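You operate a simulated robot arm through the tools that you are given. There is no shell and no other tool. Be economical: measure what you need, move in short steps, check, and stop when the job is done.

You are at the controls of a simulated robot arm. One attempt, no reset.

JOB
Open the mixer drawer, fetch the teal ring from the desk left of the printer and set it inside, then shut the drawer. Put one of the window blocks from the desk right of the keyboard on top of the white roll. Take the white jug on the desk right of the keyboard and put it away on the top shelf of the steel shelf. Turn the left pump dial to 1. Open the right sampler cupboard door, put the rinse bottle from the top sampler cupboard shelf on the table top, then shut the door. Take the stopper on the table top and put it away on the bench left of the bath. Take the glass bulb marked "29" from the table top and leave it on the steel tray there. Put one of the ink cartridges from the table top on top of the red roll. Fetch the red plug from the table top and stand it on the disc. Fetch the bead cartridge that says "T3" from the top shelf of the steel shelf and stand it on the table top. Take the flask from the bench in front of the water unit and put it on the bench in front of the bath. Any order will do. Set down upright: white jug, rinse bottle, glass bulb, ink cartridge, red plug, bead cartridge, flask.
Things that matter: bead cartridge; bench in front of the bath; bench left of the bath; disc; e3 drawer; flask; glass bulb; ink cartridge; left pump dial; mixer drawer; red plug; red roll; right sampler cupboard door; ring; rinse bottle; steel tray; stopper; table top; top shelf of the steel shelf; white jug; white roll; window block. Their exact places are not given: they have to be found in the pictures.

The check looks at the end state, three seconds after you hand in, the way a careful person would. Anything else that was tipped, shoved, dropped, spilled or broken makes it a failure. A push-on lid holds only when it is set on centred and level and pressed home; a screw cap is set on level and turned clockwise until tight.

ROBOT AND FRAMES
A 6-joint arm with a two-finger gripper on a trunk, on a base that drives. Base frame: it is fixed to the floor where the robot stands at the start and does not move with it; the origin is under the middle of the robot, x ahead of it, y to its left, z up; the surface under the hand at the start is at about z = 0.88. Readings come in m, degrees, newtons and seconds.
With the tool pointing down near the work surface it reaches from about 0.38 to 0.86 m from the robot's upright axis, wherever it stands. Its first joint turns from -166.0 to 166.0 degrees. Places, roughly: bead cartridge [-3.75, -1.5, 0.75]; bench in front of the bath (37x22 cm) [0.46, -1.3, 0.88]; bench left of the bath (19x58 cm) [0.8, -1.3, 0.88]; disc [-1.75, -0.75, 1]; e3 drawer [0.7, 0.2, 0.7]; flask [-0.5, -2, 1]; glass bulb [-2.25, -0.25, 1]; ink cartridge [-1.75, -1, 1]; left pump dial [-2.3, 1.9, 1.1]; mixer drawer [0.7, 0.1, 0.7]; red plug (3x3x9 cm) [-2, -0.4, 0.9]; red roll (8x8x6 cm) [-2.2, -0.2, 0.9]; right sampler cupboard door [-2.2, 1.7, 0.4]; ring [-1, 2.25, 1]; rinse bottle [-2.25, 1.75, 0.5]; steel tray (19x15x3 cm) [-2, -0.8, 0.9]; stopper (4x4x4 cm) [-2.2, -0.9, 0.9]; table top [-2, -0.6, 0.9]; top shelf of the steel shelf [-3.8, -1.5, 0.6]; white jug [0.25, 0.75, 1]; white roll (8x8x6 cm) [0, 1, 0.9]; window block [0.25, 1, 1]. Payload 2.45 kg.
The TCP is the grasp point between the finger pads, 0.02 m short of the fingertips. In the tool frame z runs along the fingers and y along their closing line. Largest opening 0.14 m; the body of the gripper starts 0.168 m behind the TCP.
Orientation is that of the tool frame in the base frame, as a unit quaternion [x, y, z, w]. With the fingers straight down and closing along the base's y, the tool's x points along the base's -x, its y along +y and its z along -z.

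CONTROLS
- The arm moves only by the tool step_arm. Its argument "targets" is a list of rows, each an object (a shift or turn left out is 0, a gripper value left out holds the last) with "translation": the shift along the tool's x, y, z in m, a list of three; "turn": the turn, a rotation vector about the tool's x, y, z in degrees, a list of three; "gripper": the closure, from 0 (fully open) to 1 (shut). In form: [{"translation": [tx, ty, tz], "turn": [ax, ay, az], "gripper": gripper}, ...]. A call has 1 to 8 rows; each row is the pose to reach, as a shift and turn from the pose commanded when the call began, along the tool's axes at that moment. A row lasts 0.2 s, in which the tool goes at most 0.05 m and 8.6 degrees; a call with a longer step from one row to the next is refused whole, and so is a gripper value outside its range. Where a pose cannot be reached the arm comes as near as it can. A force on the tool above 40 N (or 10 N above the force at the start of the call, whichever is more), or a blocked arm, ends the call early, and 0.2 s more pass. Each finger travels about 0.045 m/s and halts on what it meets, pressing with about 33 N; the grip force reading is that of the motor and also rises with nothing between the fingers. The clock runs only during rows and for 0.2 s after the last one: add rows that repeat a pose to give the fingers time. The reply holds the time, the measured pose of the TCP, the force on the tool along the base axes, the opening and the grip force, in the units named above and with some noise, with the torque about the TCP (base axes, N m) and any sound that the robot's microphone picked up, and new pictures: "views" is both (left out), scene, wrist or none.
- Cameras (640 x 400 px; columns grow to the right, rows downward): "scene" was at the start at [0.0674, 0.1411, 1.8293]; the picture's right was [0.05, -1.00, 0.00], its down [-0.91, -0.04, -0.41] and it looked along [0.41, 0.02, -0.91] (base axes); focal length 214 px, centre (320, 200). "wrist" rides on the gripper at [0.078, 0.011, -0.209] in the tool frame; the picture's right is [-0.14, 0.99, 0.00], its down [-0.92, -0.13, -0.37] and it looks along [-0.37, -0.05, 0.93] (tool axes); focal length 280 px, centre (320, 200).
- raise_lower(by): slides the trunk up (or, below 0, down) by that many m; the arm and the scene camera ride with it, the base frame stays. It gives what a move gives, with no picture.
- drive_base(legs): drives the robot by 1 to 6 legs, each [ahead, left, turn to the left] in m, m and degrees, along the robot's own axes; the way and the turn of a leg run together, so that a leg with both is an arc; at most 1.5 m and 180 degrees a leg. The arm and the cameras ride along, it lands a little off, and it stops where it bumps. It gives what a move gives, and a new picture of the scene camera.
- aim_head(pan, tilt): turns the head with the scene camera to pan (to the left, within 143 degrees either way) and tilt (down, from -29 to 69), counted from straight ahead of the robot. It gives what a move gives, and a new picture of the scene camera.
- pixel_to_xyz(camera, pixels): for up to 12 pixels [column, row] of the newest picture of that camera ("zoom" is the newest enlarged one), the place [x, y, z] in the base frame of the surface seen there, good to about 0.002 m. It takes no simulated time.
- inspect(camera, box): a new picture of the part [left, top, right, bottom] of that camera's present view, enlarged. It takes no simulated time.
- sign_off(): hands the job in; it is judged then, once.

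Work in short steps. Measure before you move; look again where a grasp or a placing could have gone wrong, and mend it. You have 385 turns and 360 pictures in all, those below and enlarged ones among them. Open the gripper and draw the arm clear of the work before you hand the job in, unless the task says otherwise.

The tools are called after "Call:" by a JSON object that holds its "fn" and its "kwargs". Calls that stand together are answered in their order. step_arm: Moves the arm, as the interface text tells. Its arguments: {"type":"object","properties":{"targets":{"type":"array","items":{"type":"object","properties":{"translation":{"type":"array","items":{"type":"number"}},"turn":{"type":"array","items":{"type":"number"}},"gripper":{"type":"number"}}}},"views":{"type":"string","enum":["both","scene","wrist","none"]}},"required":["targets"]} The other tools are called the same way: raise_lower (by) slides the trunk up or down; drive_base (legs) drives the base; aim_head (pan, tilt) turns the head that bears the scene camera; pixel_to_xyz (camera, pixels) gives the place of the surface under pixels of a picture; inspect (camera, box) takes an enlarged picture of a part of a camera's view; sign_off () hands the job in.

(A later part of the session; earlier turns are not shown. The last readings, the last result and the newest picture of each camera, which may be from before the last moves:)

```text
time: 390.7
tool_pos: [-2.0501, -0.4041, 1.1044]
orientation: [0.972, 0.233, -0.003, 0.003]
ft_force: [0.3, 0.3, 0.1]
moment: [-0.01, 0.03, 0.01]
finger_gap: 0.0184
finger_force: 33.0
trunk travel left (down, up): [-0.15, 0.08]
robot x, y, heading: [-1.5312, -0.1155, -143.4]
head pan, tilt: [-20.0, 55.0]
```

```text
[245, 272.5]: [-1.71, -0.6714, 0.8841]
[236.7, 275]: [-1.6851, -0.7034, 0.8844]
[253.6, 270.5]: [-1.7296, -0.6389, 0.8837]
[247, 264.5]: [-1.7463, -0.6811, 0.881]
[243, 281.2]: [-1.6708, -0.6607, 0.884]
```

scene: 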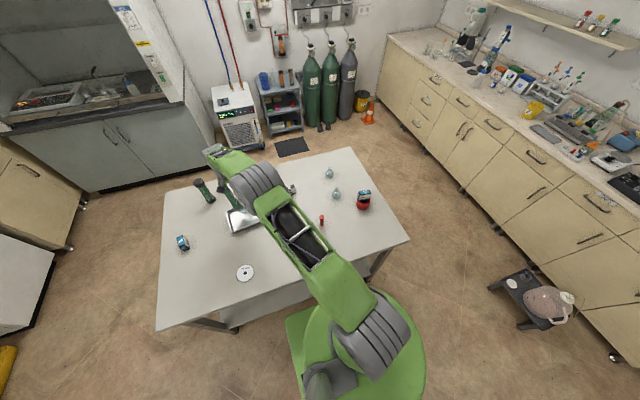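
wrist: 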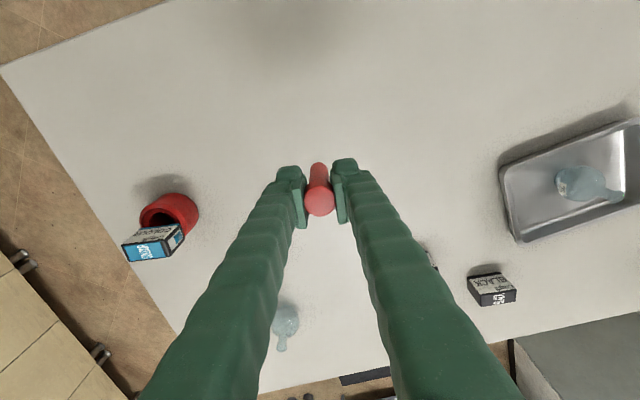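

Plug held. I carry it to above the disc centre (-1.708, -0.671).

Call:
{"fn": "step_arm", "kwargs": {"targets": [{"translation": [0.0185, 0.0393, 0]}, {"translation": [0.0369, 0.0786, 0]}, {"translation": [0.0554, 0.1179, 0]}, {"translation": [0.0738, 0.1572, 0]}, {"translation": [0.0923, 0.1965, 0]}, {"translation": [0.1108, 0.2358, 0]}, {"translation": [0.1292, 0.2751, 0]}, {"translation": [0.1477, 0.3144, 0]}], "views": "none"}}

Call:
{"fn": "step_arm", "kwargs": {"targets": [{"translation": [0.0185, 0.0393, 0]}, {"translation": [0.0369, 0.0786, 0]}, {"translation": [0.0369, 0.0786, 0.045]}, {"translation": [0.0369, 0.0786, 0.09]}, {"translation": [0.0369, 0.0786, 0.13]}], "views": "both"}}

Call:
{"fn": "inspect", "kwargs": {"camera": "scene", "box": [215, 245, 275, 290]}}

```text
time: 392.5
tool_pos: [-1.7763, -0.6152, 1.1068]
orientation: [0.973, 0.233, -0.003, 0.003]
ft_force: [0.9, -0.9, -0.3]
moment: [0.0, 0.03, 0.0]
finger_gap: 0.0185
finger_force: 33.3
trunk travel left (down, up): [-0.15, 0.08]
robot x, y, heading: [-1.5306, -0.1138, -143.5]
head pan, tilt: [-20.0, 55.0]
```

```text
time: 393.7
tool_pos: [-1.7097, -0.6711, 0.9737]
orientation: [0.973, 0.233, -0.003, 0.004]
ft_force: [-0.1, -0.1, 0.1]
moment: [0.04, -0.02, -0.05]
finger_gap: 0.0181
finger_force: 32.6
trunk travel left (down, up): [-0.15, 0.08]
robot x, y, heading: [-1.5287, -0.1159, -143.6]
head pan, tilt: [-20.0, 55.0]
```

scene: 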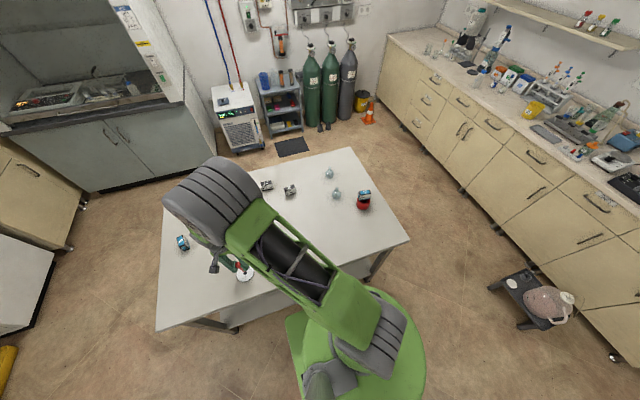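
wrist: 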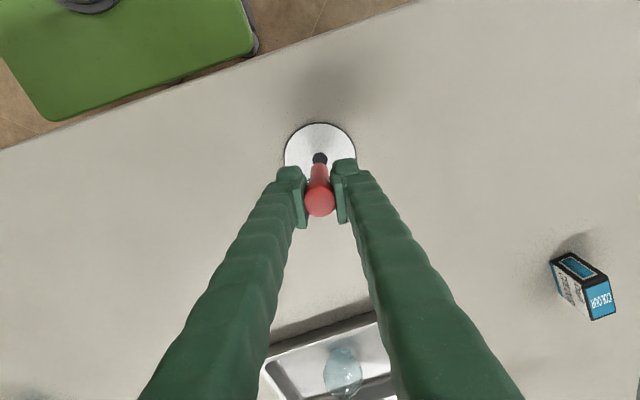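

```text
8.89 times, centred on (245, 268) of scene
```

zoom: 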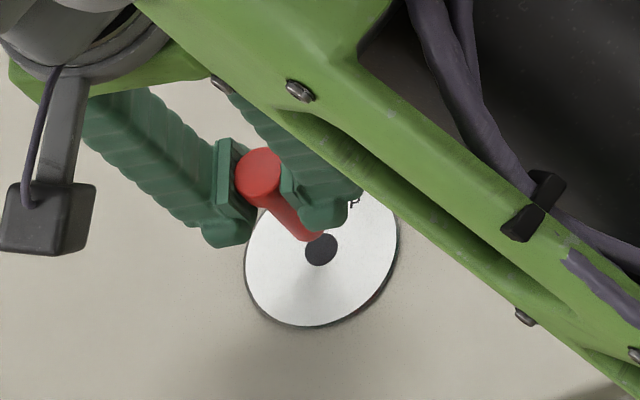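

The plug is over the disc centre. I lower it to contact.

Call:
{"fn": "step_arm", "kwargs": {"targets": [{"translation": [0, 0, 0.012]}, {"translation": [0, 0, 0.02]}, {"translation": [0, 0, 0.0235]}, {"translation": [0, 0, 0.0255]}], "views": "none"}}

```text
time: 394.7
tool_pos: [-1.7096, -0.6701, 0.9495]
orientation: [0.973, 0.233, -0.003, 0.004]
ft_force: [-0.2, -0.3, 0.0]
moment: [0.02, 0.01, 0.01]
finger_gap: 0.0182
finger_force: 32.4
trunk travel left (down, up): [-0.15, 0.08]
robot x, y, heading: [-1.5321, -0.1137, -143.3]
head pan, tilt: [-20.0, 55.0]
```

Call:
{"fn": "step_arm", "kwargs": {"targets": [{"translation": [0, 0, 0.0012]}, {"translation": [0, 0, 0.0022]}], "views": "none"}}

```text
time: 395.3
tool_pos: [-1.708, -0.6703, 0.9476]
orientation: [0.973, 0.232, -0.003, 0.003]
ft_force: [-0.1, 0.7, 2.1]
moment: [-0.03, 0.02, -0.03]
finger_gap: 0.0183
finger_force: 33.4
trunk travel left (down, up): [-0.15, 0.08]
robot x, y, heading: [-1.5265, -0.1162, -143.5]
head pan, tilt: [-20.0, 55.0]
```

Light contact. I release evenly and rise.

Call:
{"fn": "step_arm", "kwargs": {"targets": [{"gripper": 0.8}, {"gripper": 0.65}, {"gripper": 0.65}, {"translation": [0, 0, -0.04]}, {"translation": [0, 0, -0.085]}, {"translation": [0, 0, -0.13]}, {"translation": [0, 0, -0.175]}, {"translation": [0, 0, -0.22]}], "views": "both"}}

Call:
{"fn": "inspect", "kwargs": {"camera": "wrist", "box": [260, 90, 380, 180]}}

```text
time: 397.1
tool_pos: [-1.7058, -0.669, 1.1709]
orientation: [0.972, 0.233, -0.003, 0.003]
ft_force: [-0.4, -0.3, -0.1]
moment: [-0.02, 0.01, -0.03]
finger_gap: 0.0488
finger_force: 0.1
trunk travel left (down, up): [-0.15, 0.08]
robot x, y, heading: [-1.5331, -0.1135, -143.4]
head pan, tilt: [-20.0, 55.0]
```

scene: 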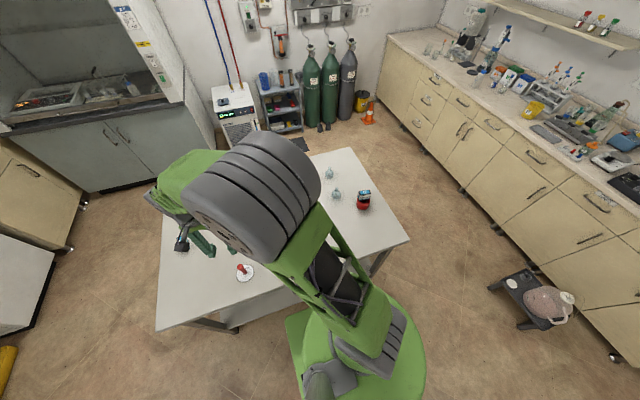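
wrist: 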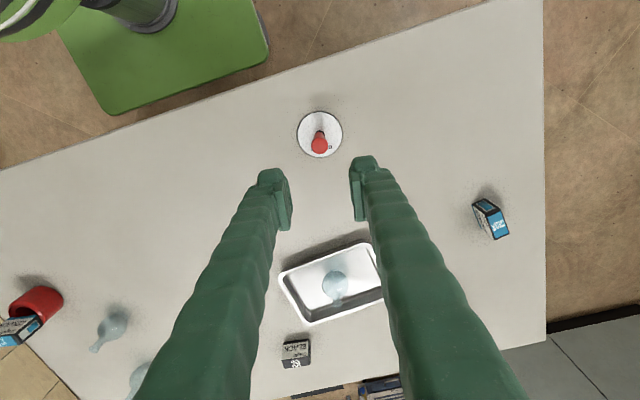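

```text
4.44 times, centred on (320, 135) of wrist
```

zoom: 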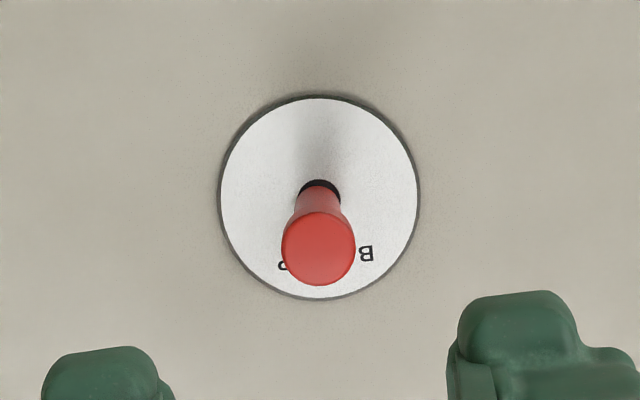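

The plug stands on the disc. Last area: the sampler bench. I centre the arm, back off the table, and turn to face that bench.

Call:
{"fn": "step_arm", "kwargs": {"targets": [{"translation": [-0.02, -0.04, 0]}, {"translation": [-0.04, -0.08, 0]}, {"translation": [-0.06, -0.12, 0]}, {"translation": [-0.07, -0.16, 0]}, {"translation": [-0.07, -0.205, 0]}, {"translation": [-0.07, -0.25, 0]}, {"translation": [-0.07, -0.29, 0]}], "views": "none"}}

Call:
{"fn": "drive_base", "kwargs": {"legs": [[-0.3, 0, 0], [0, 0, -90]]}}

Call:
{"fn": "aim_head", "kwargs": {"pan": 15, "tilt": 40}}

```text
time: 398.7
tool_pos: [-1.9027, -0.4402, 1.1677]
orientation: [0.973, 0.232, -0.003, 0.003]
ft_force: [0.0, 1.0, 0.5]
moment: [-0.01, -0.03, 0.01]
finger_gap: 0.0489
finger_force: 0.1
trunk travel left (down, up): [-0.15, 0.08]
robot x, y, heading: [-1.5323, -0.1152, -143.1]
head pan, tilt: [-20.0, 55.0]
```

```text
time: 404.5
tool_pos: [-1.6199, 0.4336, 1.1685]
orientation: [0.856, -0.517, -0.005, 0.001]
ft_force: [1.2, -0.1, -0.2]
moment: [0.02, 0.01, 0.0]
finger_gap: 0.0488
finger_force: 0.1
trunk travel left (down, up): [-0.15, 0.08]
robot x, y, heading: [-1.285, 0.0663, 127.4]
head pan, tilt: [-20.0, 55.0]
```

scene: 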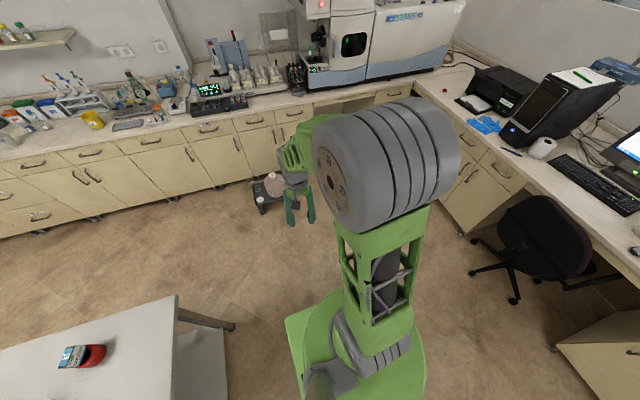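

```text
time: 405.5
tool_pos: [-1.6205, 0.4328, 1.1685]
orientation: [0.856, -0.517, -0.005, 0.001]
ft_force: [0.1, 0.9, 0.2]
moment: [0.02, 0.01, -0.02]
finger_gap: 0.049
finger_force: 0.1
trunk travel left (down, up): [-0.15, 0.08]
robot x, y, heading: [-1.2911, 0.0681, 127.4]
head pan, tilt: [15.0, 40.0]
```

scene: 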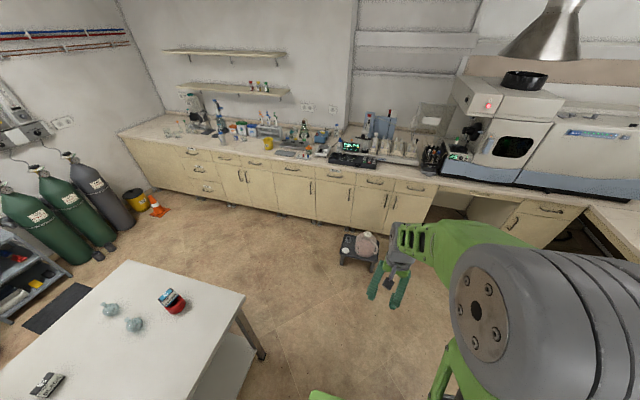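

I zoom on the pump console and the cupboards beneath the sampler.

Call:
{"fn": "inspect", "kwargs": {"camera": "scene", "box": [300, 90, 460, 190]}}

Call:
{"fn": "inspect", "kwargs": {"camera": "scene", "box": [280, 150, 460, 270]}}

Call:
{"fn": "pixel_to_xyz", "kwargs": {"camera": "zoom", "pixels": [[140, 90], [200, 150], [260, 130], [315, 140], [395, 150], [420, 175], [480, 120], [255, 310], [345, 315], [215, 300], [345, 390], [470, 245]]}}

```text
4.00 times, centred on (380, 140) of scene
```

zoom: 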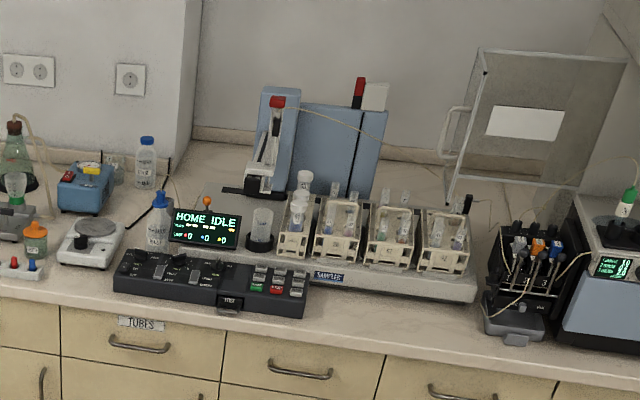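

```text
3.33 times, centred on (370, 210) of scene
```

zoom: 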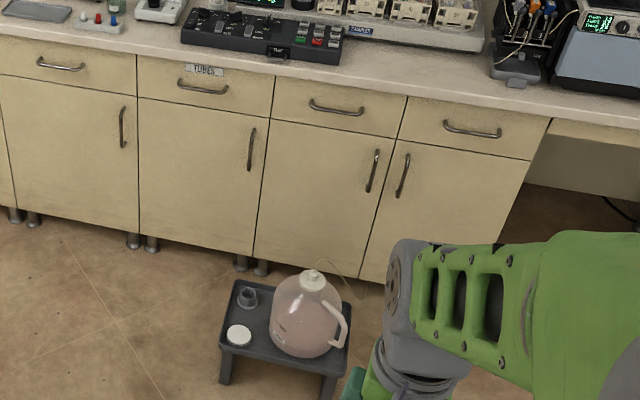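

```text
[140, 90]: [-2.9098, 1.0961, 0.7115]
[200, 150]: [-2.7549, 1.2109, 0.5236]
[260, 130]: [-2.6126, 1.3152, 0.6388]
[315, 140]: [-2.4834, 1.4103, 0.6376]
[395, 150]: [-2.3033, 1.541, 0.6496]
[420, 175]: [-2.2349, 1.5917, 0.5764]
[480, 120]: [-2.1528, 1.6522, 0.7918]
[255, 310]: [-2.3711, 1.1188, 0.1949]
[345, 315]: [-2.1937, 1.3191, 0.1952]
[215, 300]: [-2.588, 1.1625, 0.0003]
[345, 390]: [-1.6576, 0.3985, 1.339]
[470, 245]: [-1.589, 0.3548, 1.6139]
```

The right door of the pair has its handle at zoom (402,175). The pump dial should be near z≈1.1, so I zoom on the blue syringe pumps.

Call:
{"fn": "inspect", "kwargs": {"camera": "scene", "box": [355, 105, 405, 150]}}

Call:
{"fn": "pixel_to_xyz", "kwargs": {"camera": "zoom", "pixels": [[140, 100], [150, 60], [250, 60], [300, 100], [330, 40], [200, 200], [150, 160], [350, 200], [450, 200], [180, 20], [100, 200]]}}

Call:
{"fn": "inspect", "kwargs": {"camera": "scene", "box": [325, 145, 385, 180]}}

```text
8.89 times, centred on (380, 128) of scene
```

zoom: 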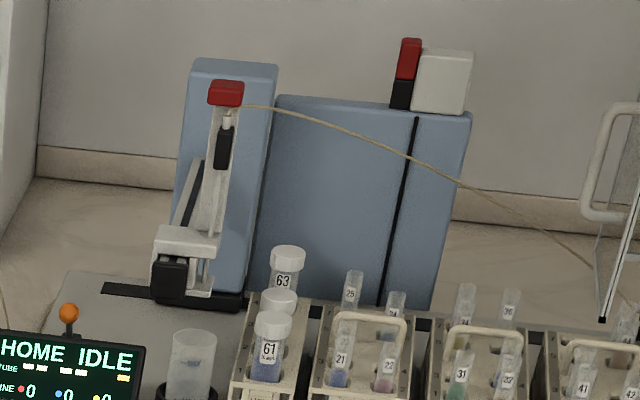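

```text
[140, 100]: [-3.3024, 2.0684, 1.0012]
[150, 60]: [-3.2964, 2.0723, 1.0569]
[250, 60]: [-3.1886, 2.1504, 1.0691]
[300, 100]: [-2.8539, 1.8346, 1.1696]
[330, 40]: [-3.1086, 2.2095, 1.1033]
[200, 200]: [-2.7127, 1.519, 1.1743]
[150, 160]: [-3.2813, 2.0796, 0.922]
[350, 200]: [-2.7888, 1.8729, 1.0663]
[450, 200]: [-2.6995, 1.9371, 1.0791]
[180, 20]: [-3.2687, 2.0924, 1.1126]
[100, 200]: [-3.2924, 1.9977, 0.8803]
```

```text
10.67 times, centred on (355, 162) of scene
```

zoom: 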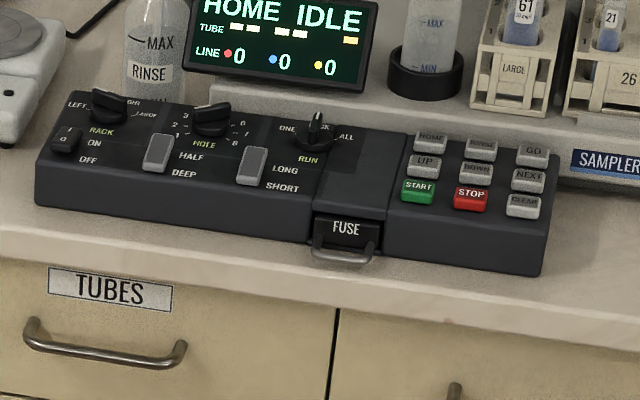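

That console is the sampler's. The pump must be the unit to the right by the spectrometer, so I zoom there.

Call:
{"fn": "inspect", "kwargs": {"camera": "scene", "box": [410, 125, 490, 185]}}

Call:
{"fn": "pixel_to_xyz", "kwargs": {"camera": "zoom", "pixels": [[100, 150], [150, 150], [200, 150], [120, 250], [330, 170], [370, 120], [400, 200], [450, 100], [300, 200], [180, 100]]}}

```text
6.67 times, centred on (450, 155) of scene
```

zoom: 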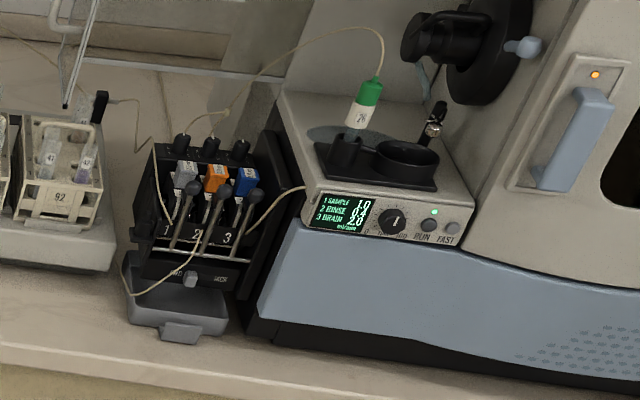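

```text
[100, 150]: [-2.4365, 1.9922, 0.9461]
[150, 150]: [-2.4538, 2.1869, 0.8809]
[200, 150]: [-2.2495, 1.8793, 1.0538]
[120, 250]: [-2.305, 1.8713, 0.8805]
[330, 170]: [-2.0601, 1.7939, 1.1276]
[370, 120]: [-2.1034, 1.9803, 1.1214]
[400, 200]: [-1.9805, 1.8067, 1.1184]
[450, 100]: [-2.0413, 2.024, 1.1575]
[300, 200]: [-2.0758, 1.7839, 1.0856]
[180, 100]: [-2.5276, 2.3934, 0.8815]
```

The peristaltic pump at (-2.27, 1.88) has three knobs on top; the left one matches the stated place. I drive closer, stopping short, with the trunk raised.

Call:
{"fn": "raise_lower", "kwargs": {"by": 0.08}}

Call:
{"fn": "drive_base", "kwargs": {"legs": [[0, -0.38, -1], [0.9, 0, 0]]}}

Call:
{"fn": "aim_head", "kwargs": {"pan": 8, "tilt": 42}}

Call:
{"fn": "inspect", "kwargs": {"camera": "scene", "box": [240, 110, 400, 230]}}

```text
time: 406.7
tool_pos: [-1.6189, 0.4329, 1.2485]
orientation: [0.855, -0.518, -0.004, 0.001]
ft_force: [0.4, -0.5, -0.9]
moment: [-0.03, 0.01, 0.01]
finger_gap: 0.0489
finger_force: 0.0
trunk travel left (down, up): [-0.23, 0.0]
robot x, y, heading: [-1.2859, 0.0613, 127.3]
head pan, tilt: [15.0, 40.0]
```

```text
time: 414.9
tool_pos: [-1.8253, 1.385, 1.247]
orientation: [0.849, -0.529, -0.005, 0.001]
ft_force: [-0.3, 0.4, 0.0]
moment: [-0.02, -0.01, 0.02]
finger_gap: 0.049
finger_force: 0.0
trunk travel left (down, up): [-0.23, 0.0]
robot x, y, heading: [-1.501, 1.0082, 125.9]
head pan, tilt: [15.0, 40.0]
```

scene: 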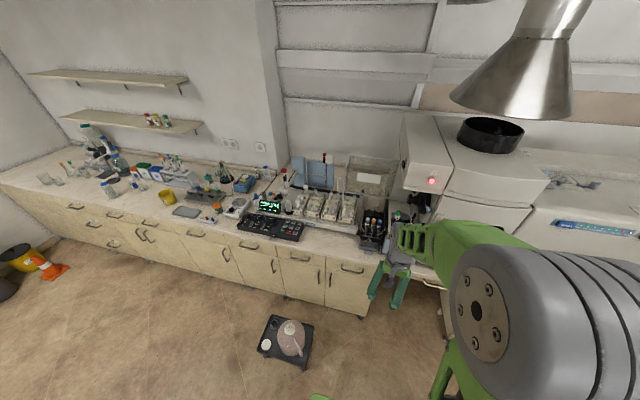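

```text
time: 415.6
tool_pos: [-1.8239, 1.3845, 1.2483]
orientation: [0.849, -0.528, -0.004, 0.0]
ft_force: [0.3, 0.1, -0.2]
moment: [0.01, 0.03, -0.04]
finger_gap: 0.0488
finger_force: 0.1
trunk travel left (down, up): [-0.23, 0.0]
robot x, y, heading: [-1.5017, 1.0052, 126.1]
head pan, tilt: [8.0, 42.0]
```

scene: 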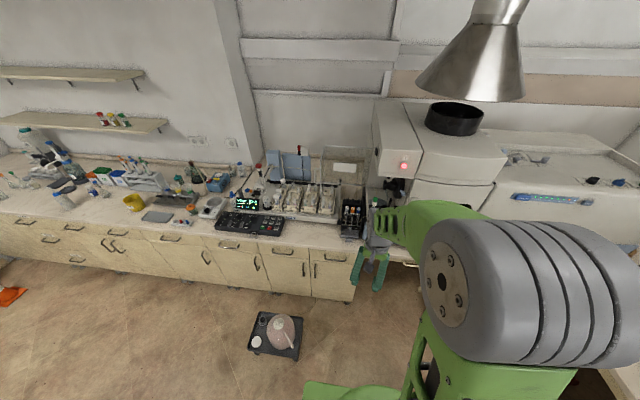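

```text
3.33 times, centred on (320, 170) of scene
```

zoom: 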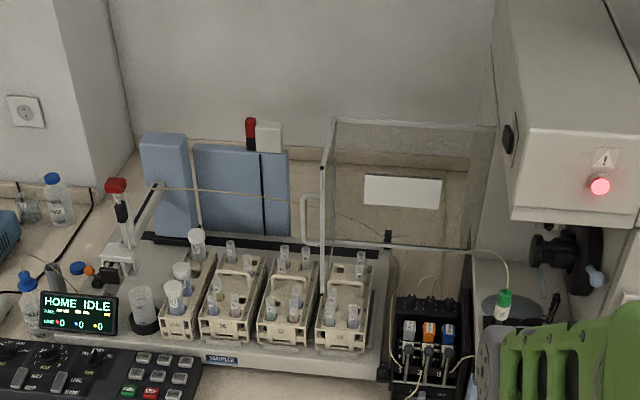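

I zoom at the pump (scene (353,215)).

Call:
{"fn": "inspect", "kwargs": {"camera": "scene", "box": [332, 192, 380, 245]}}

Call:
{"fn": "pixel_to_xyz", "kwargs": {"camera": "zoom", "pixels": [[260, 60], [300, 60], [340, 60], [320, 150], [260, 150], [260, 100], [300, 250], [260, 330]]}}

```text
7.55 times, centred on (356, 218) of scene
```

zoom: 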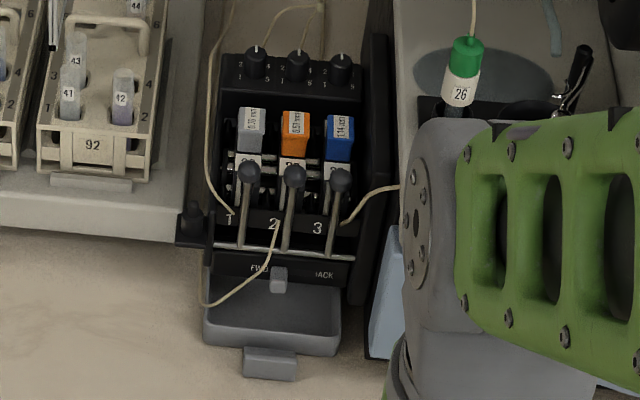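

```text
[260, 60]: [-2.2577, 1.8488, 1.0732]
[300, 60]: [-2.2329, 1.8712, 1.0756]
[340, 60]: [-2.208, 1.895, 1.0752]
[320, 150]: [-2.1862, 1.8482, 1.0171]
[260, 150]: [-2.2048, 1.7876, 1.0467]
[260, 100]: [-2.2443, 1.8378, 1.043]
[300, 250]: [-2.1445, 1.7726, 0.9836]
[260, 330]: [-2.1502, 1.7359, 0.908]
```

Three dials sit on the pump's top panel with scales from 1 to 5. I advance 0.4 m for a close wrist view.

Call:
{"fn": "drive_base", "kwargs": {"legs": [[0.4, 0, 0]]}}

Call:
{"fn": "step_arm", "kwargs": {"targets": [{"translation": [0.0, -0.03, 0]}, {"translation": [0.0, -0.06, 0]}, {"translation": [0.0, -0.07, 0]}], "views": "wrist"}}

Call:
{"fn": "inspect", "kwargs": {"camera": "scene", "box": [330, 190, 430, 270]}}

```text
time: 418.1
tool_pos: [-2.0587, 1.7075, 1.2476]
orientation: [0.849, -0.528, -0.004, 0.001]
ft_force: [0.2, -0.2, 0.2]
moment: [-0.04, -0.05, 0.02]
finger_gap: 0.049
finger_force: 0.0
trunk travel left (down, up): [-0.23, 0.0]
robot x, y, heading: [-1.736, 1.3299, 125.9]
head pan, tilt: [8.0, 42.0]
```

scene: 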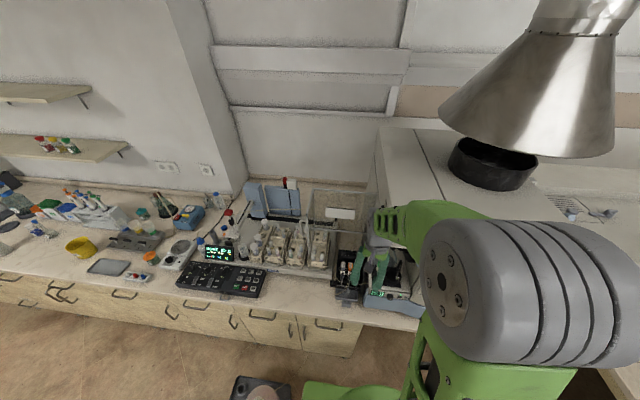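

```text
time: 418.4
tool_pos: [-2.0477, 1.7114, 1.2483]
orientation: [0.853, -0.522, -0.006, 0.0]
ft_force: [-12.6, -9.5, 0.4]
moment: [2.21, -2.92, 0.69]
finger_gap: 0.0491
finger_force: 0.1
trunk travel left (down, up): [-0.23, 0.0]
robot x, y, heading: [-1.7352, 1.326, 126.2]
head pan, tilt: [8.0, 42.0]
stopped in row 1: the force on the tool passed its limit at 66 N (the readings are from after the stop); the commanded pose is now the measured one
```

wrist: 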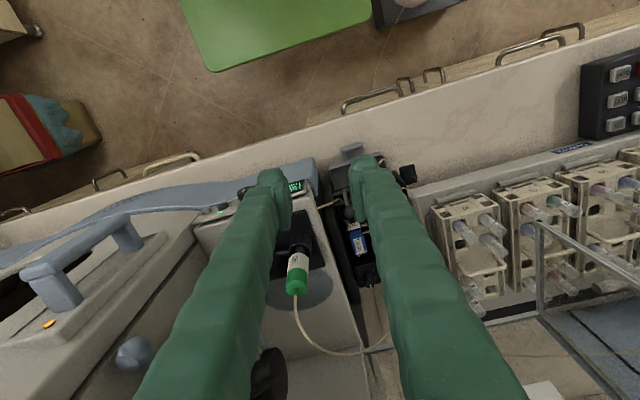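

```text
5.00 times, centred on (380, 230) of scene
```

zoom: 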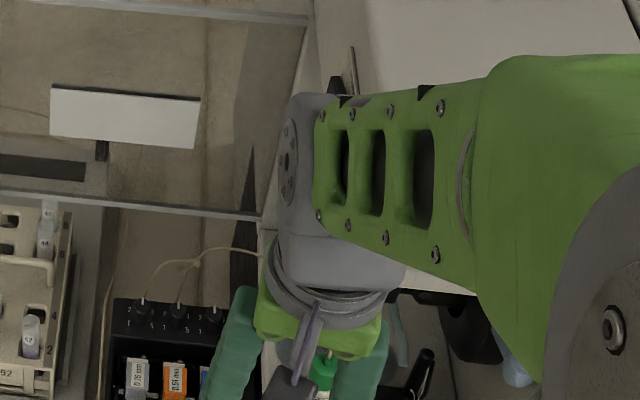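

I moved the wrong way: -y is to the right, and the wrist touched the spectrometer housing (66 N). I back off left immediately and check.

Call:
{"fn": "step_arm", "kwargs": {"targets": [{"translation": [0.0, 0.025, 0]}, {"translation": [0.0, 0.05, 0]}, {"translation": [0.0, 0.08, 0]}, {"translation": [0.0, 0.1, 0]}], "views": "both"}}

Call:
{"fn": "inspect", "kwargs": {"camera": "scene", "box": [300, 130, 460, 310]}}

```text
time: 419.4
tool_pos: [-2.1363, 1.6679, 1.2501]
orientation: [0.853, -0.522, -0.006, 0.0]
ft_force: [-0.1, -0.1, 0.2]
moment: [-0.02, -0.04, -0.03]
finger_gap: 0.0491
finger_force: 0.1
trunk travel left (down, up): [-0.23, 0.0]
robot x, y, heading: [-1.7367, 1.3277, 126.2]
head pan, tilt: [8.0, 42.0]
```

scene: 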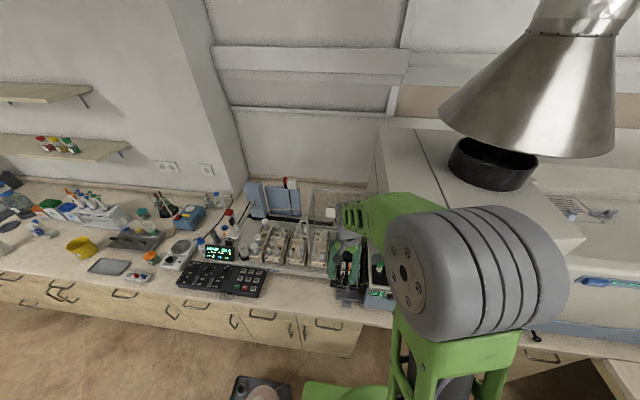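
wrist: 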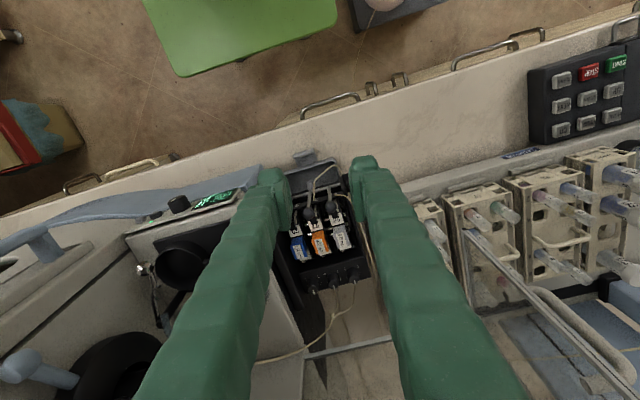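

```text
2.22 times, centred on (380, 220) of scene
```

zoom: 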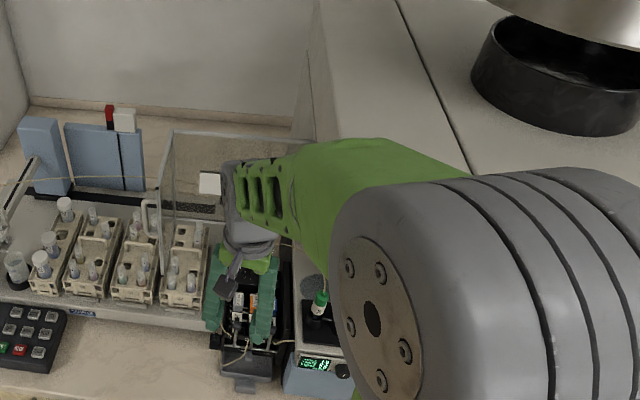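

Nothing was displaced. The wrist view shows the three knobs around (335,278); the left one appears at image right. I zoom.

Call:
{"fn": "inspect", "kwargs": {"camera": "wrist", "box": [300, 250, 380, 310]}}

Call:
{"fn": "pixel_to_xyz", "kwargs": {"camera": "zoom", "pixels": [[420, 190], [420, 160], [420, 140], [260, 200], [440, 110], [150, 150], [470, 220], [420, 230]]}}

```text
6.67 times, centred on (340, 280) of wrist
```

zoom: 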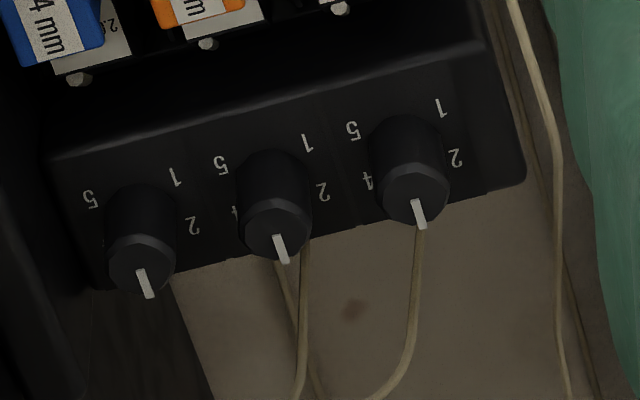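

```text
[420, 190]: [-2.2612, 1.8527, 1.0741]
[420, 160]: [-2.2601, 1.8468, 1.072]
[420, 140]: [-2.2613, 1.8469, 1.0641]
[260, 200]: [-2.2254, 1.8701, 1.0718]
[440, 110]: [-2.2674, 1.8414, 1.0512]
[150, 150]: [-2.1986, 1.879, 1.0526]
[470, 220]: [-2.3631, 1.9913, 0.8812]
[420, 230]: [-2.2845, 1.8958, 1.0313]
```

The left dial points to 3 (away from me); "1" is 120° counter-clockwise. Neighbouring knobs are only 34 mm apart, so I'll turn in two 60° grips. First I measure the clearances around it: the glass lid and the housing.

Call:
{"fn": "pixel_to_xyz", "kwargs": {"camera": "scene", "pixels": [[310, 191], [330, 195], [344, 200], [330, 212], [313, 215], [338, 224], [372, 160], [376, 200], [390, 185], [380, 260], [362, 232]]}}

Call:
{"fn": "pixel_to_xyz", "kwargs": {"camera": "wrist", "pixels": [[460, 235], [500, 270], [560, 300], [600, 350], [480, 310], [300, 355], [240, 290], [200, 260], [130, 270], [180, 205], [40, 370]]}}

```text
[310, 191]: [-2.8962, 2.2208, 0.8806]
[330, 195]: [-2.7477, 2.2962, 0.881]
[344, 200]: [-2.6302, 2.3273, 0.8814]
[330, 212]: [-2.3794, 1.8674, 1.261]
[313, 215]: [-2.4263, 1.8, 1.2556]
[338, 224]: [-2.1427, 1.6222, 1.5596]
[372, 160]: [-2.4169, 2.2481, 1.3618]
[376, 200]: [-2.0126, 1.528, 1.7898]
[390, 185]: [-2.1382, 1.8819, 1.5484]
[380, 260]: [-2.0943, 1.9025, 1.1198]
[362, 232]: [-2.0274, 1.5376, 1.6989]
```

```text
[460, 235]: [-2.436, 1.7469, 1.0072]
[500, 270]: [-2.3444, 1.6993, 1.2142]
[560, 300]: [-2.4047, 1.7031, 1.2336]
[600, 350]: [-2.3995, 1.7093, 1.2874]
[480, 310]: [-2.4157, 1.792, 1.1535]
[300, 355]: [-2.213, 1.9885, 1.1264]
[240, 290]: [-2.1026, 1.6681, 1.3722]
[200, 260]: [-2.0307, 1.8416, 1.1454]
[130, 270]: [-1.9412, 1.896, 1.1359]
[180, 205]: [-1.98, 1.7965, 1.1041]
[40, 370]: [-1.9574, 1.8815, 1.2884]
```

The glass lid is on the left at z≈1.26, so I turn the gripper the other way (camera to the right), closing fore-aft: −69° about the tool axis, here at a safe height.

Call:
{"fn": "step_arm", "kwargs": {"targets": [{"turn": [0, 0, -8.5], "gripper": 0.55}, {"turn": [0, 0, -17]}, {"turn": [0, 0, -25.5]}, {"turn": [0, 0, -34]}, {"turn": [0, 0, -42.5]}, {"turn": [0, 0, -51]}, {"turn": [0, 0, -59.5]}, {"turn": [0, 0, -68]}], "views": "wrist"}}

```text
time: 421.2
tool_pos: [-2.1365, 1.6683, 1.2479]
orientation: [0.999, 0.044, -0.004, -0.003]
ft_force: [0.1, 0.2, 0.3]
moment: [-0.01, 0.01, -0.02]
finger_gap: 0.0629
finger_force: 0.0
trunk travel left (down, up): [-0.23, 0.0]
robot x, y, heading: [-1.7382, 1.3307, 126.2]
head pan, tilt: [8.0, 42.0]
```

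wrist: 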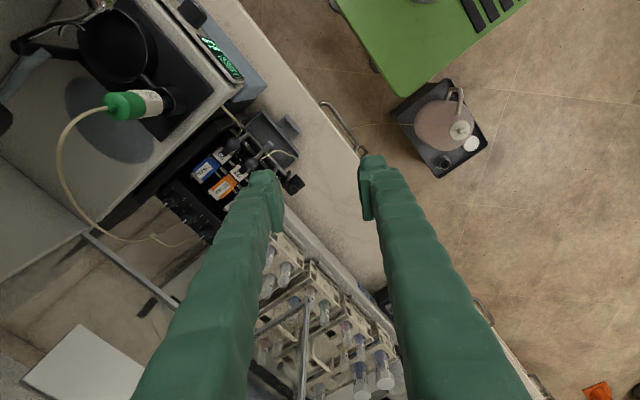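

I check the sample tube loop's path near the dials before descending.

Call:
{"fn": "pixel_to_xyz", "kwargs": {"camera": "wrist", "pixels": [[150, 239], [110, 233], [70, 200], [60, 150], [85, 113], [120, 105], [175, 235], [200, 225], [185, 208], [170, 195]]}}

Call:
{"fn": "inspect", "kwargs": {"camera": "wrist", "box": [100, 160, 260, 270]}}

```text
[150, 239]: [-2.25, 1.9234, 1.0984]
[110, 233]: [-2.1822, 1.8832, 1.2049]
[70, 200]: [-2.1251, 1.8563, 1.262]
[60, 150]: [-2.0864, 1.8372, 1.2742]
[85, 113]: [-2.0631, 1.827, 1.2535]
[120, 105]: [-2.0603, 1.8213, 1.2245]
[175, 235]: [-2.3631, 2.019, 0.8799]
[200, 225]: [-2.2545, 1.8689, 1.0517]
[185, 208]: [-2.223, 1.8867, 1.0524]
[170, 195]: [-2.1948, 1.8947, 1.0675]
```

```text
3.64 times, centred on (180, 215) of wrist
```

zoom: 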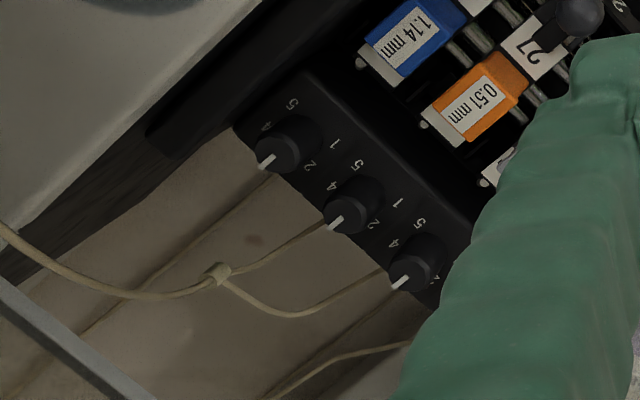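

The tube loops beside the camera's path with about 4 cm clearance. I move above the left knob axis (-2.260, 1.853) with a 34 mm opening, staying high.

Call:
{"fn": "step_arm", "kwargs": {"targets": [{"translation": [-0.02, -0.036, 0], "gripper": 0.76}, {"translation": [-0.04, -0.073, 0]}, {"translation": [-0.06, -0.11, 0]}, {"translation": [-0.08, -0.146, 0]}, {"translation": [-0.1, -0.182, 0]}, {"translation": [-0.1067, -0.195, 0.02]}, {"translation": [-0.1067, -0.195, 0.05]}, {"translation": [-0.1067, -0.195, 0.08]}], "views": "wrist"}}

Call:
{"fn": "inspect", "kwargs": {"camera": "wrist", "box": [240, 110, 400, 230]}}

```text
time: 423.0
tool_pos: [-2.2596, 1.8526, 1.1716]
orientation: [0.999, 0.044, -0.005, -0.001]
ft_force: [-0.1, -0.4, -0.9]
moment: [-0.03, 0.0, -0.02]
finger_gap: 0.034
finger_force: 0.1
trunk travel left (down, up): [-0.23, 0.0]
robot x, y, heading: [-1.7331, 1.3324, 125.9]
head pan, tilt: [8.0, 42.0]
```

wrist: 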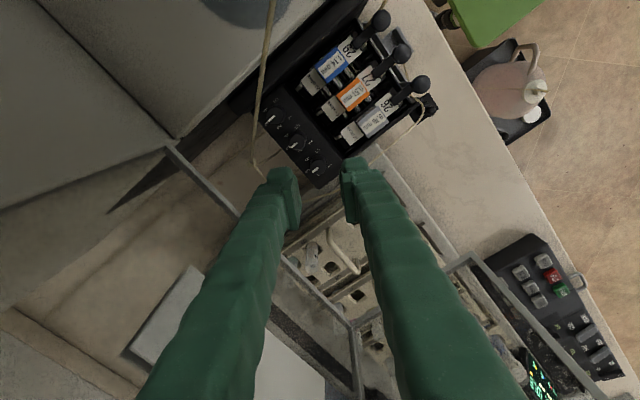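

```text
3.33 times, centred on (320, 170) of wrist
```

zoom: 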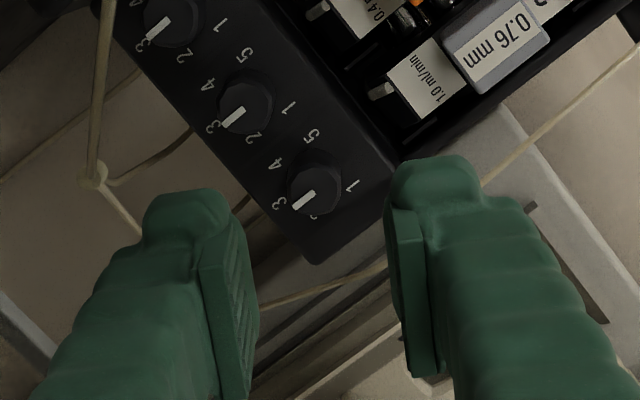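

The knob is 2 mm off centre. I correct it, then descend with small steps around the knob.

Call:
{"fn": "step_arm", "kwargs": {"targets": [{"translation": [-0.001, -0.0024, 0.03]}, {"translation": [-0.001, -0.0024, 0.06]}, {"translation": [-0.001, -0.0024, 0.075]}, {"translation": [-0.001, -0.0024, 0.085]}, {"translation": [-0.001, -0.0024, 0.091]}], "views": "wrist"}}

Call:
{"fn": "inspect", "kwargs": {"camera": "wrist", "box": [260, 140, 380, 230]}}

```text
time: 424.2
tool_pos: [-2.2622, 1.8562, 1.0817]
orientation: [0.999, 0.044, -0.005, -0.002]
ft_force: [0.6, -0.1, 0.7]
moment: [0.0, 0.02, 0.04]
finger_gap: 0.0338
finger_force: 0.0
trunk travel left (down, up): [-0.23, 0.0]
robot x, y, heading: [-1.7322, 1.3289, 125.9]
head pan, tilt: [8.0, 42.0]
```

wrist: 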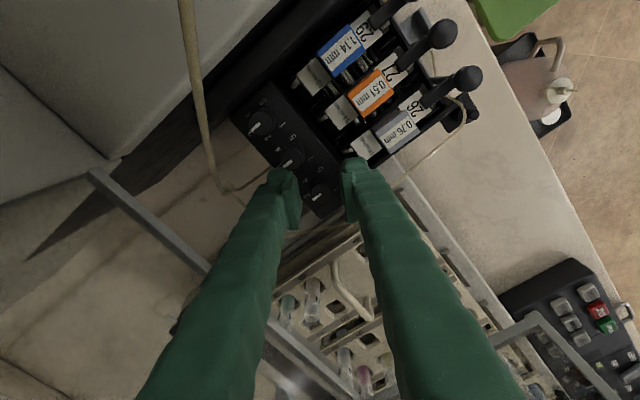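

```text
4.44 times, centred on (320, 185) of wrist
```

zoom: 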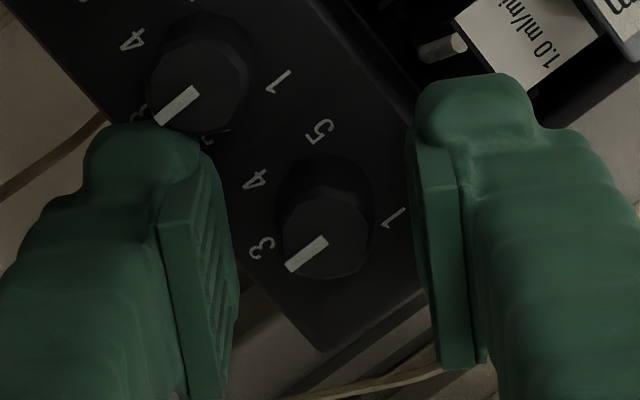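

Knob is centred between the pads. I close on it, then rotate 65° counter-clockwise (−z).

Call:
{"fn": "step_arm", "kwargs": {"targets": [{"translation": [0, 0, 0.003]}, {"translation": [0, 0, 0.003], "gripper": 1}, {"translation": [0, 0, 0.003], "gripper": 1}, {"translation": [0, 0, 0.003], "gripper": 1}], "views": "none"}}

Call:
{"fn": "step_arm", "kwargs": {"targets": [{"turn": [0, 0, -8.1]}, {"turn": [0, 0, -16.2]}, {"turn": [0, 0, -24.4]}, {"turn": [0, 0, -32.5]}, {"turn": [0, 0, -40.6]}, {"turn": [0, 0, -48.7]}, {"turn": [0, 0, -56.8]}, {"turn": [0, 0, -65]}], "views": "wrist"}}

Call:
{"fn": "inspect", "kwargs": {"camera": "wrist", "box": [260, 140, 380, 230]}}

```text
time: 425.2
tool_pos: [-2.2617, 1.8553, 1.0769]
orientation: [0.999, 0.044, -0.005, -0.002]
ft_force: [-1.4, -4.4, -0.5]
moment: [-0.02, 0.09, 0.0]
finger_gap: 0.0177
finger_force: 41.4
trunk travel left (down, up): [-0.23, 0.0]
robot x, y, heading: [-1.7367, 1.3326, 126.1]
head pan, tilt: [8.0, 42.0]
```

```text
time: 427.0
tool_pos: [-2.2617, 1.8562, 1.0764]
orientation: [0.819, 0.574, -0.002, -0.005]
ft_force: [-5.1, -6.3, 3.9]
moment: [-0.19, 0.22, -0.78]
finger_gap: 0.0177
finger_force: 43.2
trunk travel left (down, up): [-0.23, 0.0]
robot x, y, heading: [-1.7345, 1.3298, 126.0]
head pan, tilt: [8.0, 42.0]
```

wrist: 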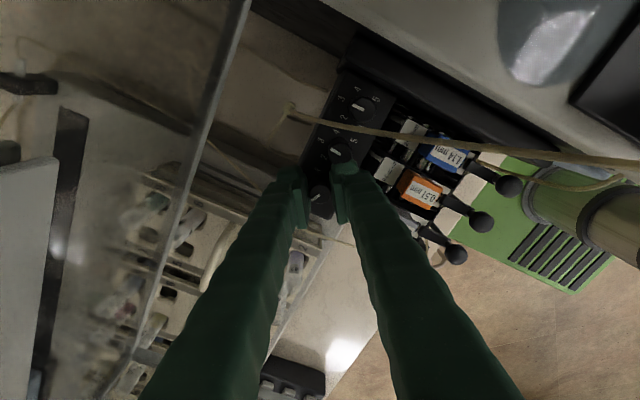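

```text
4.44 times, centred on (320, 185) of wrist
```

zoom: 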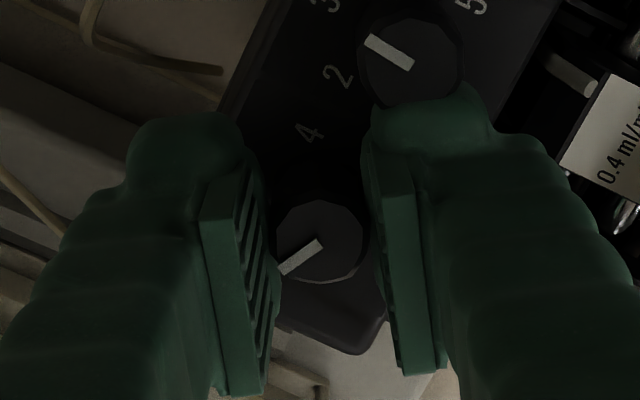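

The knob turned with the gripper. I open, rise 3 cm, rotate back, and check the pointer.

Call:
{"fn": "step_arm", "kwargs": {"targets": [{"gripper": 0.76}, {"gripper": 0.76}, {"translation": [0, 0, -0.015], "gripper": 0.76}, {"translation": [0, 0, -0.04]}, {"translation": [0, 0, -0.07]}], "views": "none"}}

Call:
{"fn": "step_arm", "kwargs": {"targets": [{"turn": [0, 0, 8.1]}, {"turn": [0, 0, 16.2]}, {"turn": [0, 0, 24.4]}, {"turn": [0, 0, 32.5]}, {"turn": [0, 0, 40.6]}, {"turn": [0, 0, 48.7]}, {"turn": [0, 0, 56.8]}, {"turn": [0, 0, 65]}], "views": "wrist"}}

Call:
{"fn": "inspect", "kwargs": {"camera": "wrist", "box": [260, 120, 380, 210]}}

```text
time: 428.2
tool_pos: [-2.2628, 1.8562, 1.1475]
orientation: [0.819, 0.574, -0.002, -0.005]
ft_force: [0.7, -0.2, 0.7]
moment: [-0.02, 0.03, -0.01]
finger_gap: 0.0335
finger_force: 0.1
trunk travel left (down, up): [-0.23, 0.0]
robot x, y, heading: [-1.735, 1.3298, 126.0]
head pan, tilt: [8.0, 42.0]
```

```text
time: 430.0
tool_pos: [-2.261, 1.8554, 1.1459]
orientation: [0.999, 0.043, -0.004, -0.003]
ft_force: [-0.2, 0.4, 0.6]
moment: [0.0, -0.01, 0.01]
finger_gap: 0.0335
finger_force: 0.0
trunk travel left (down, up): [-0.23, 0.0]
robot x, y, heading: [-1.7362, 1.333, 126.3]
head pan, tilt: [8.0, 42.0]
```

wrist: 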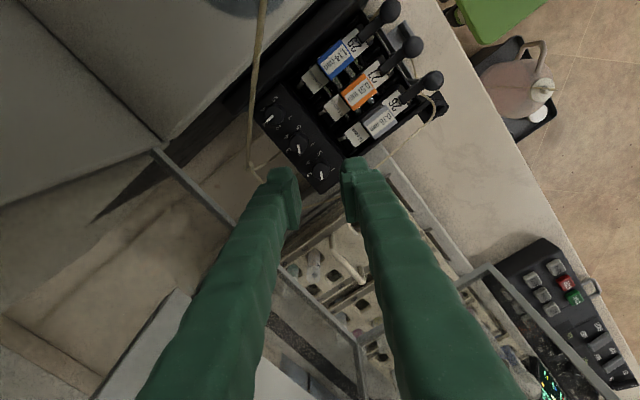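

```text
4.44 times, centred on (320, 165) of wrist
```

zoom: 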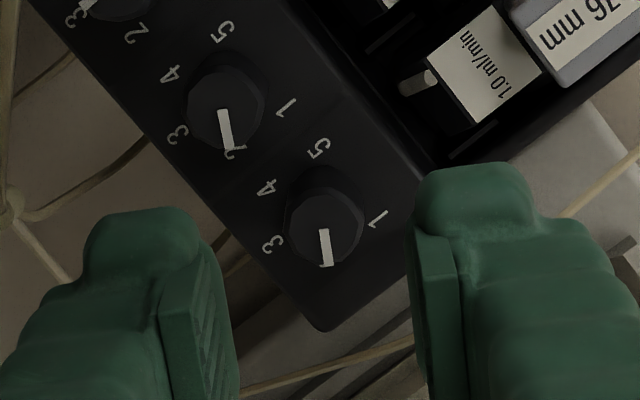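

Left knob is now at 2, but opening the fingers nudged the middle knob from 3 to 2, so I'll have to restore it. For the next grip I use a smaller opening: descend, close, and rotate 66° CCW.

Call:
{"fn": "step_arm", "kwargs": {"targets": [{"turn": [0, 0, -3], "gripper": 0.815}, {"translation": [0, 0, 0.03], "turn": [0, 0, -3]}, {"translation": [0, 0, 0.055], "turn": [0, 0, -3]}, {"translation": [0, 0, 0.069], "turn": [0, 0, -3]}, {"translation": [0, 0, 0.069], "turn": [0, 0, -3], "gripper": 1}, {"translation": [0, 0, 0.069], "turn": [0, 0, -3], "gripper": 1}, {"translation": [0, 0, 0.069], "turn": [0, 0, -3], "gripper": 1}], "views": "wrist"}}

Call:
{"fn": "inspect", "kwargs": {"camera": "wrist", "box": [260, 140, 380, 230]}}

```text
time: 431.6
tool_pos: [-2.2616, 1.8554, 1.0767]
orientation: [0.998, 0.07, -0.004, -0.002]
ft_force: [0.6, -2.0, -4.3]
moment: [-0.02, 0.14, 0.0]
finger_gap: 0.0173
finger_force: 42.4
trunk travel left (down, up): [-0.23, 0.0]
robot x, y, heading: [-1.7361, 1.3257, 126.3]
head pan, tilt: [8.0, 42.0]
```

wrist: 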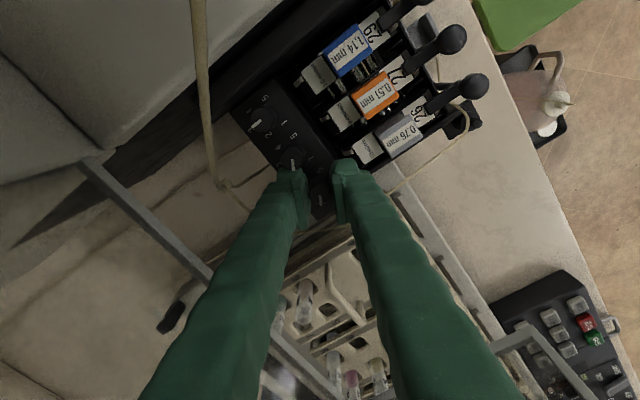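

```text
4.44 times, centred on (320, 185) of wrist
```

zoom: 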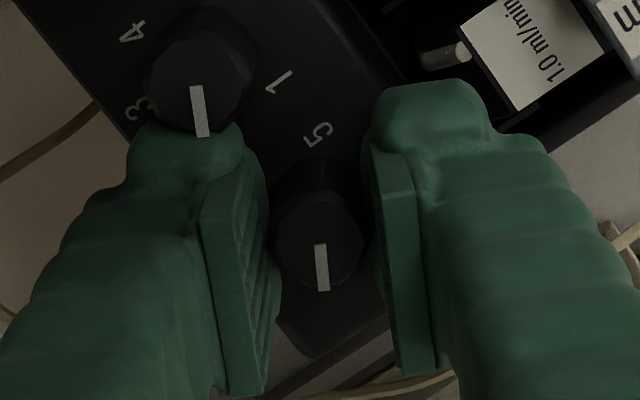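

Gripped. I rotate 66° CCW.

Call:
{"fn": "step_arm", "kwargs": {"targets": [{"turn": [0, 0, -8.25]}, {"turn": [0, 0, -16.5]}, {"turn": [0, 0, -24.7]}, {"turn": [0, 0, -33]}, {"turn": [0, 0, -41.2]}, {"turn": [0, 0, -49.5]}, {"turn": [0, 0, -57.7]}, {"turn": [0, 0, -66]}], "views": "none"}}

Call:
{"fn": "step_arm", "kwargs": {"targets": [{"gripper": 0.85}, {"gripper": 0.85}, {"translation": [0, 0, -0.01]}, {"translation": [0, 0, -0.03]}, {"translation": [0, 0, -0.06]}, {"translation": [0, 0, -0.07]}], "views": "wrist"}}

Call:
{"fn": "inspect", "kwargs": {"camera": "wrist", "box": [260, 110, 380, 200]}}

```text
time: 433.4
tool_pos: [-2.2628, 1.8549, 1.0761]
orientation: [0.798, 0.602, -0.003, -0.004]
ft_force: [-4.1, -11.4, -17.3]
moment: [-0.34, 0.29, -0.84]
finger_gap: 0.0174
finger_force: 43.1
trunk travel left (down, up): [-0.23, 0.0]
robot x, y, heading: [-1.7349, 1.3302, 126.0]
head pan, tilt: [8.0, 42.0]
```

```text
time: 434.8
tool_pos: [-2.2597, 1.8557, 1.1488]
orientation: [0.799, 0.601, -0.003, -0.005]
ft_force: [-0.6, -0.4, 0.4]
moment: [-0.02, 0.01, -0.02]
finger_gap: 0.0208
finger_force: 0.0
trunk travel left (down, up): [-0.23, 0.0]
robot x, y, heading: [-1.7315, 1.3284, 126.1]
head pan, tilt: [8.0, 42.0]
```

wrist: 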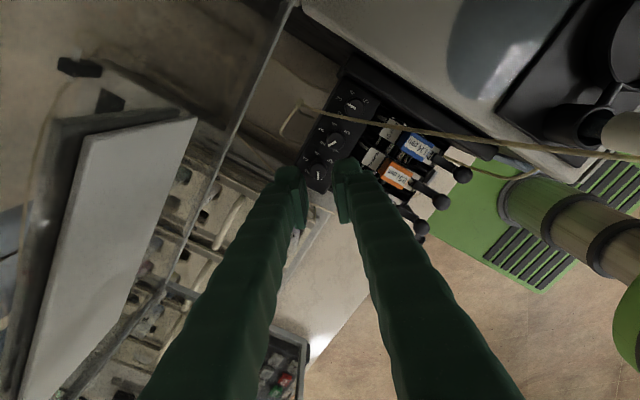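

```text
4.44 times, centred on (320, 155) of wrist
```

zoom: 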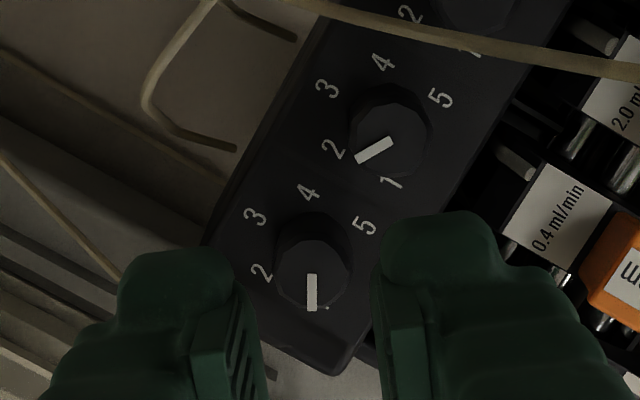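

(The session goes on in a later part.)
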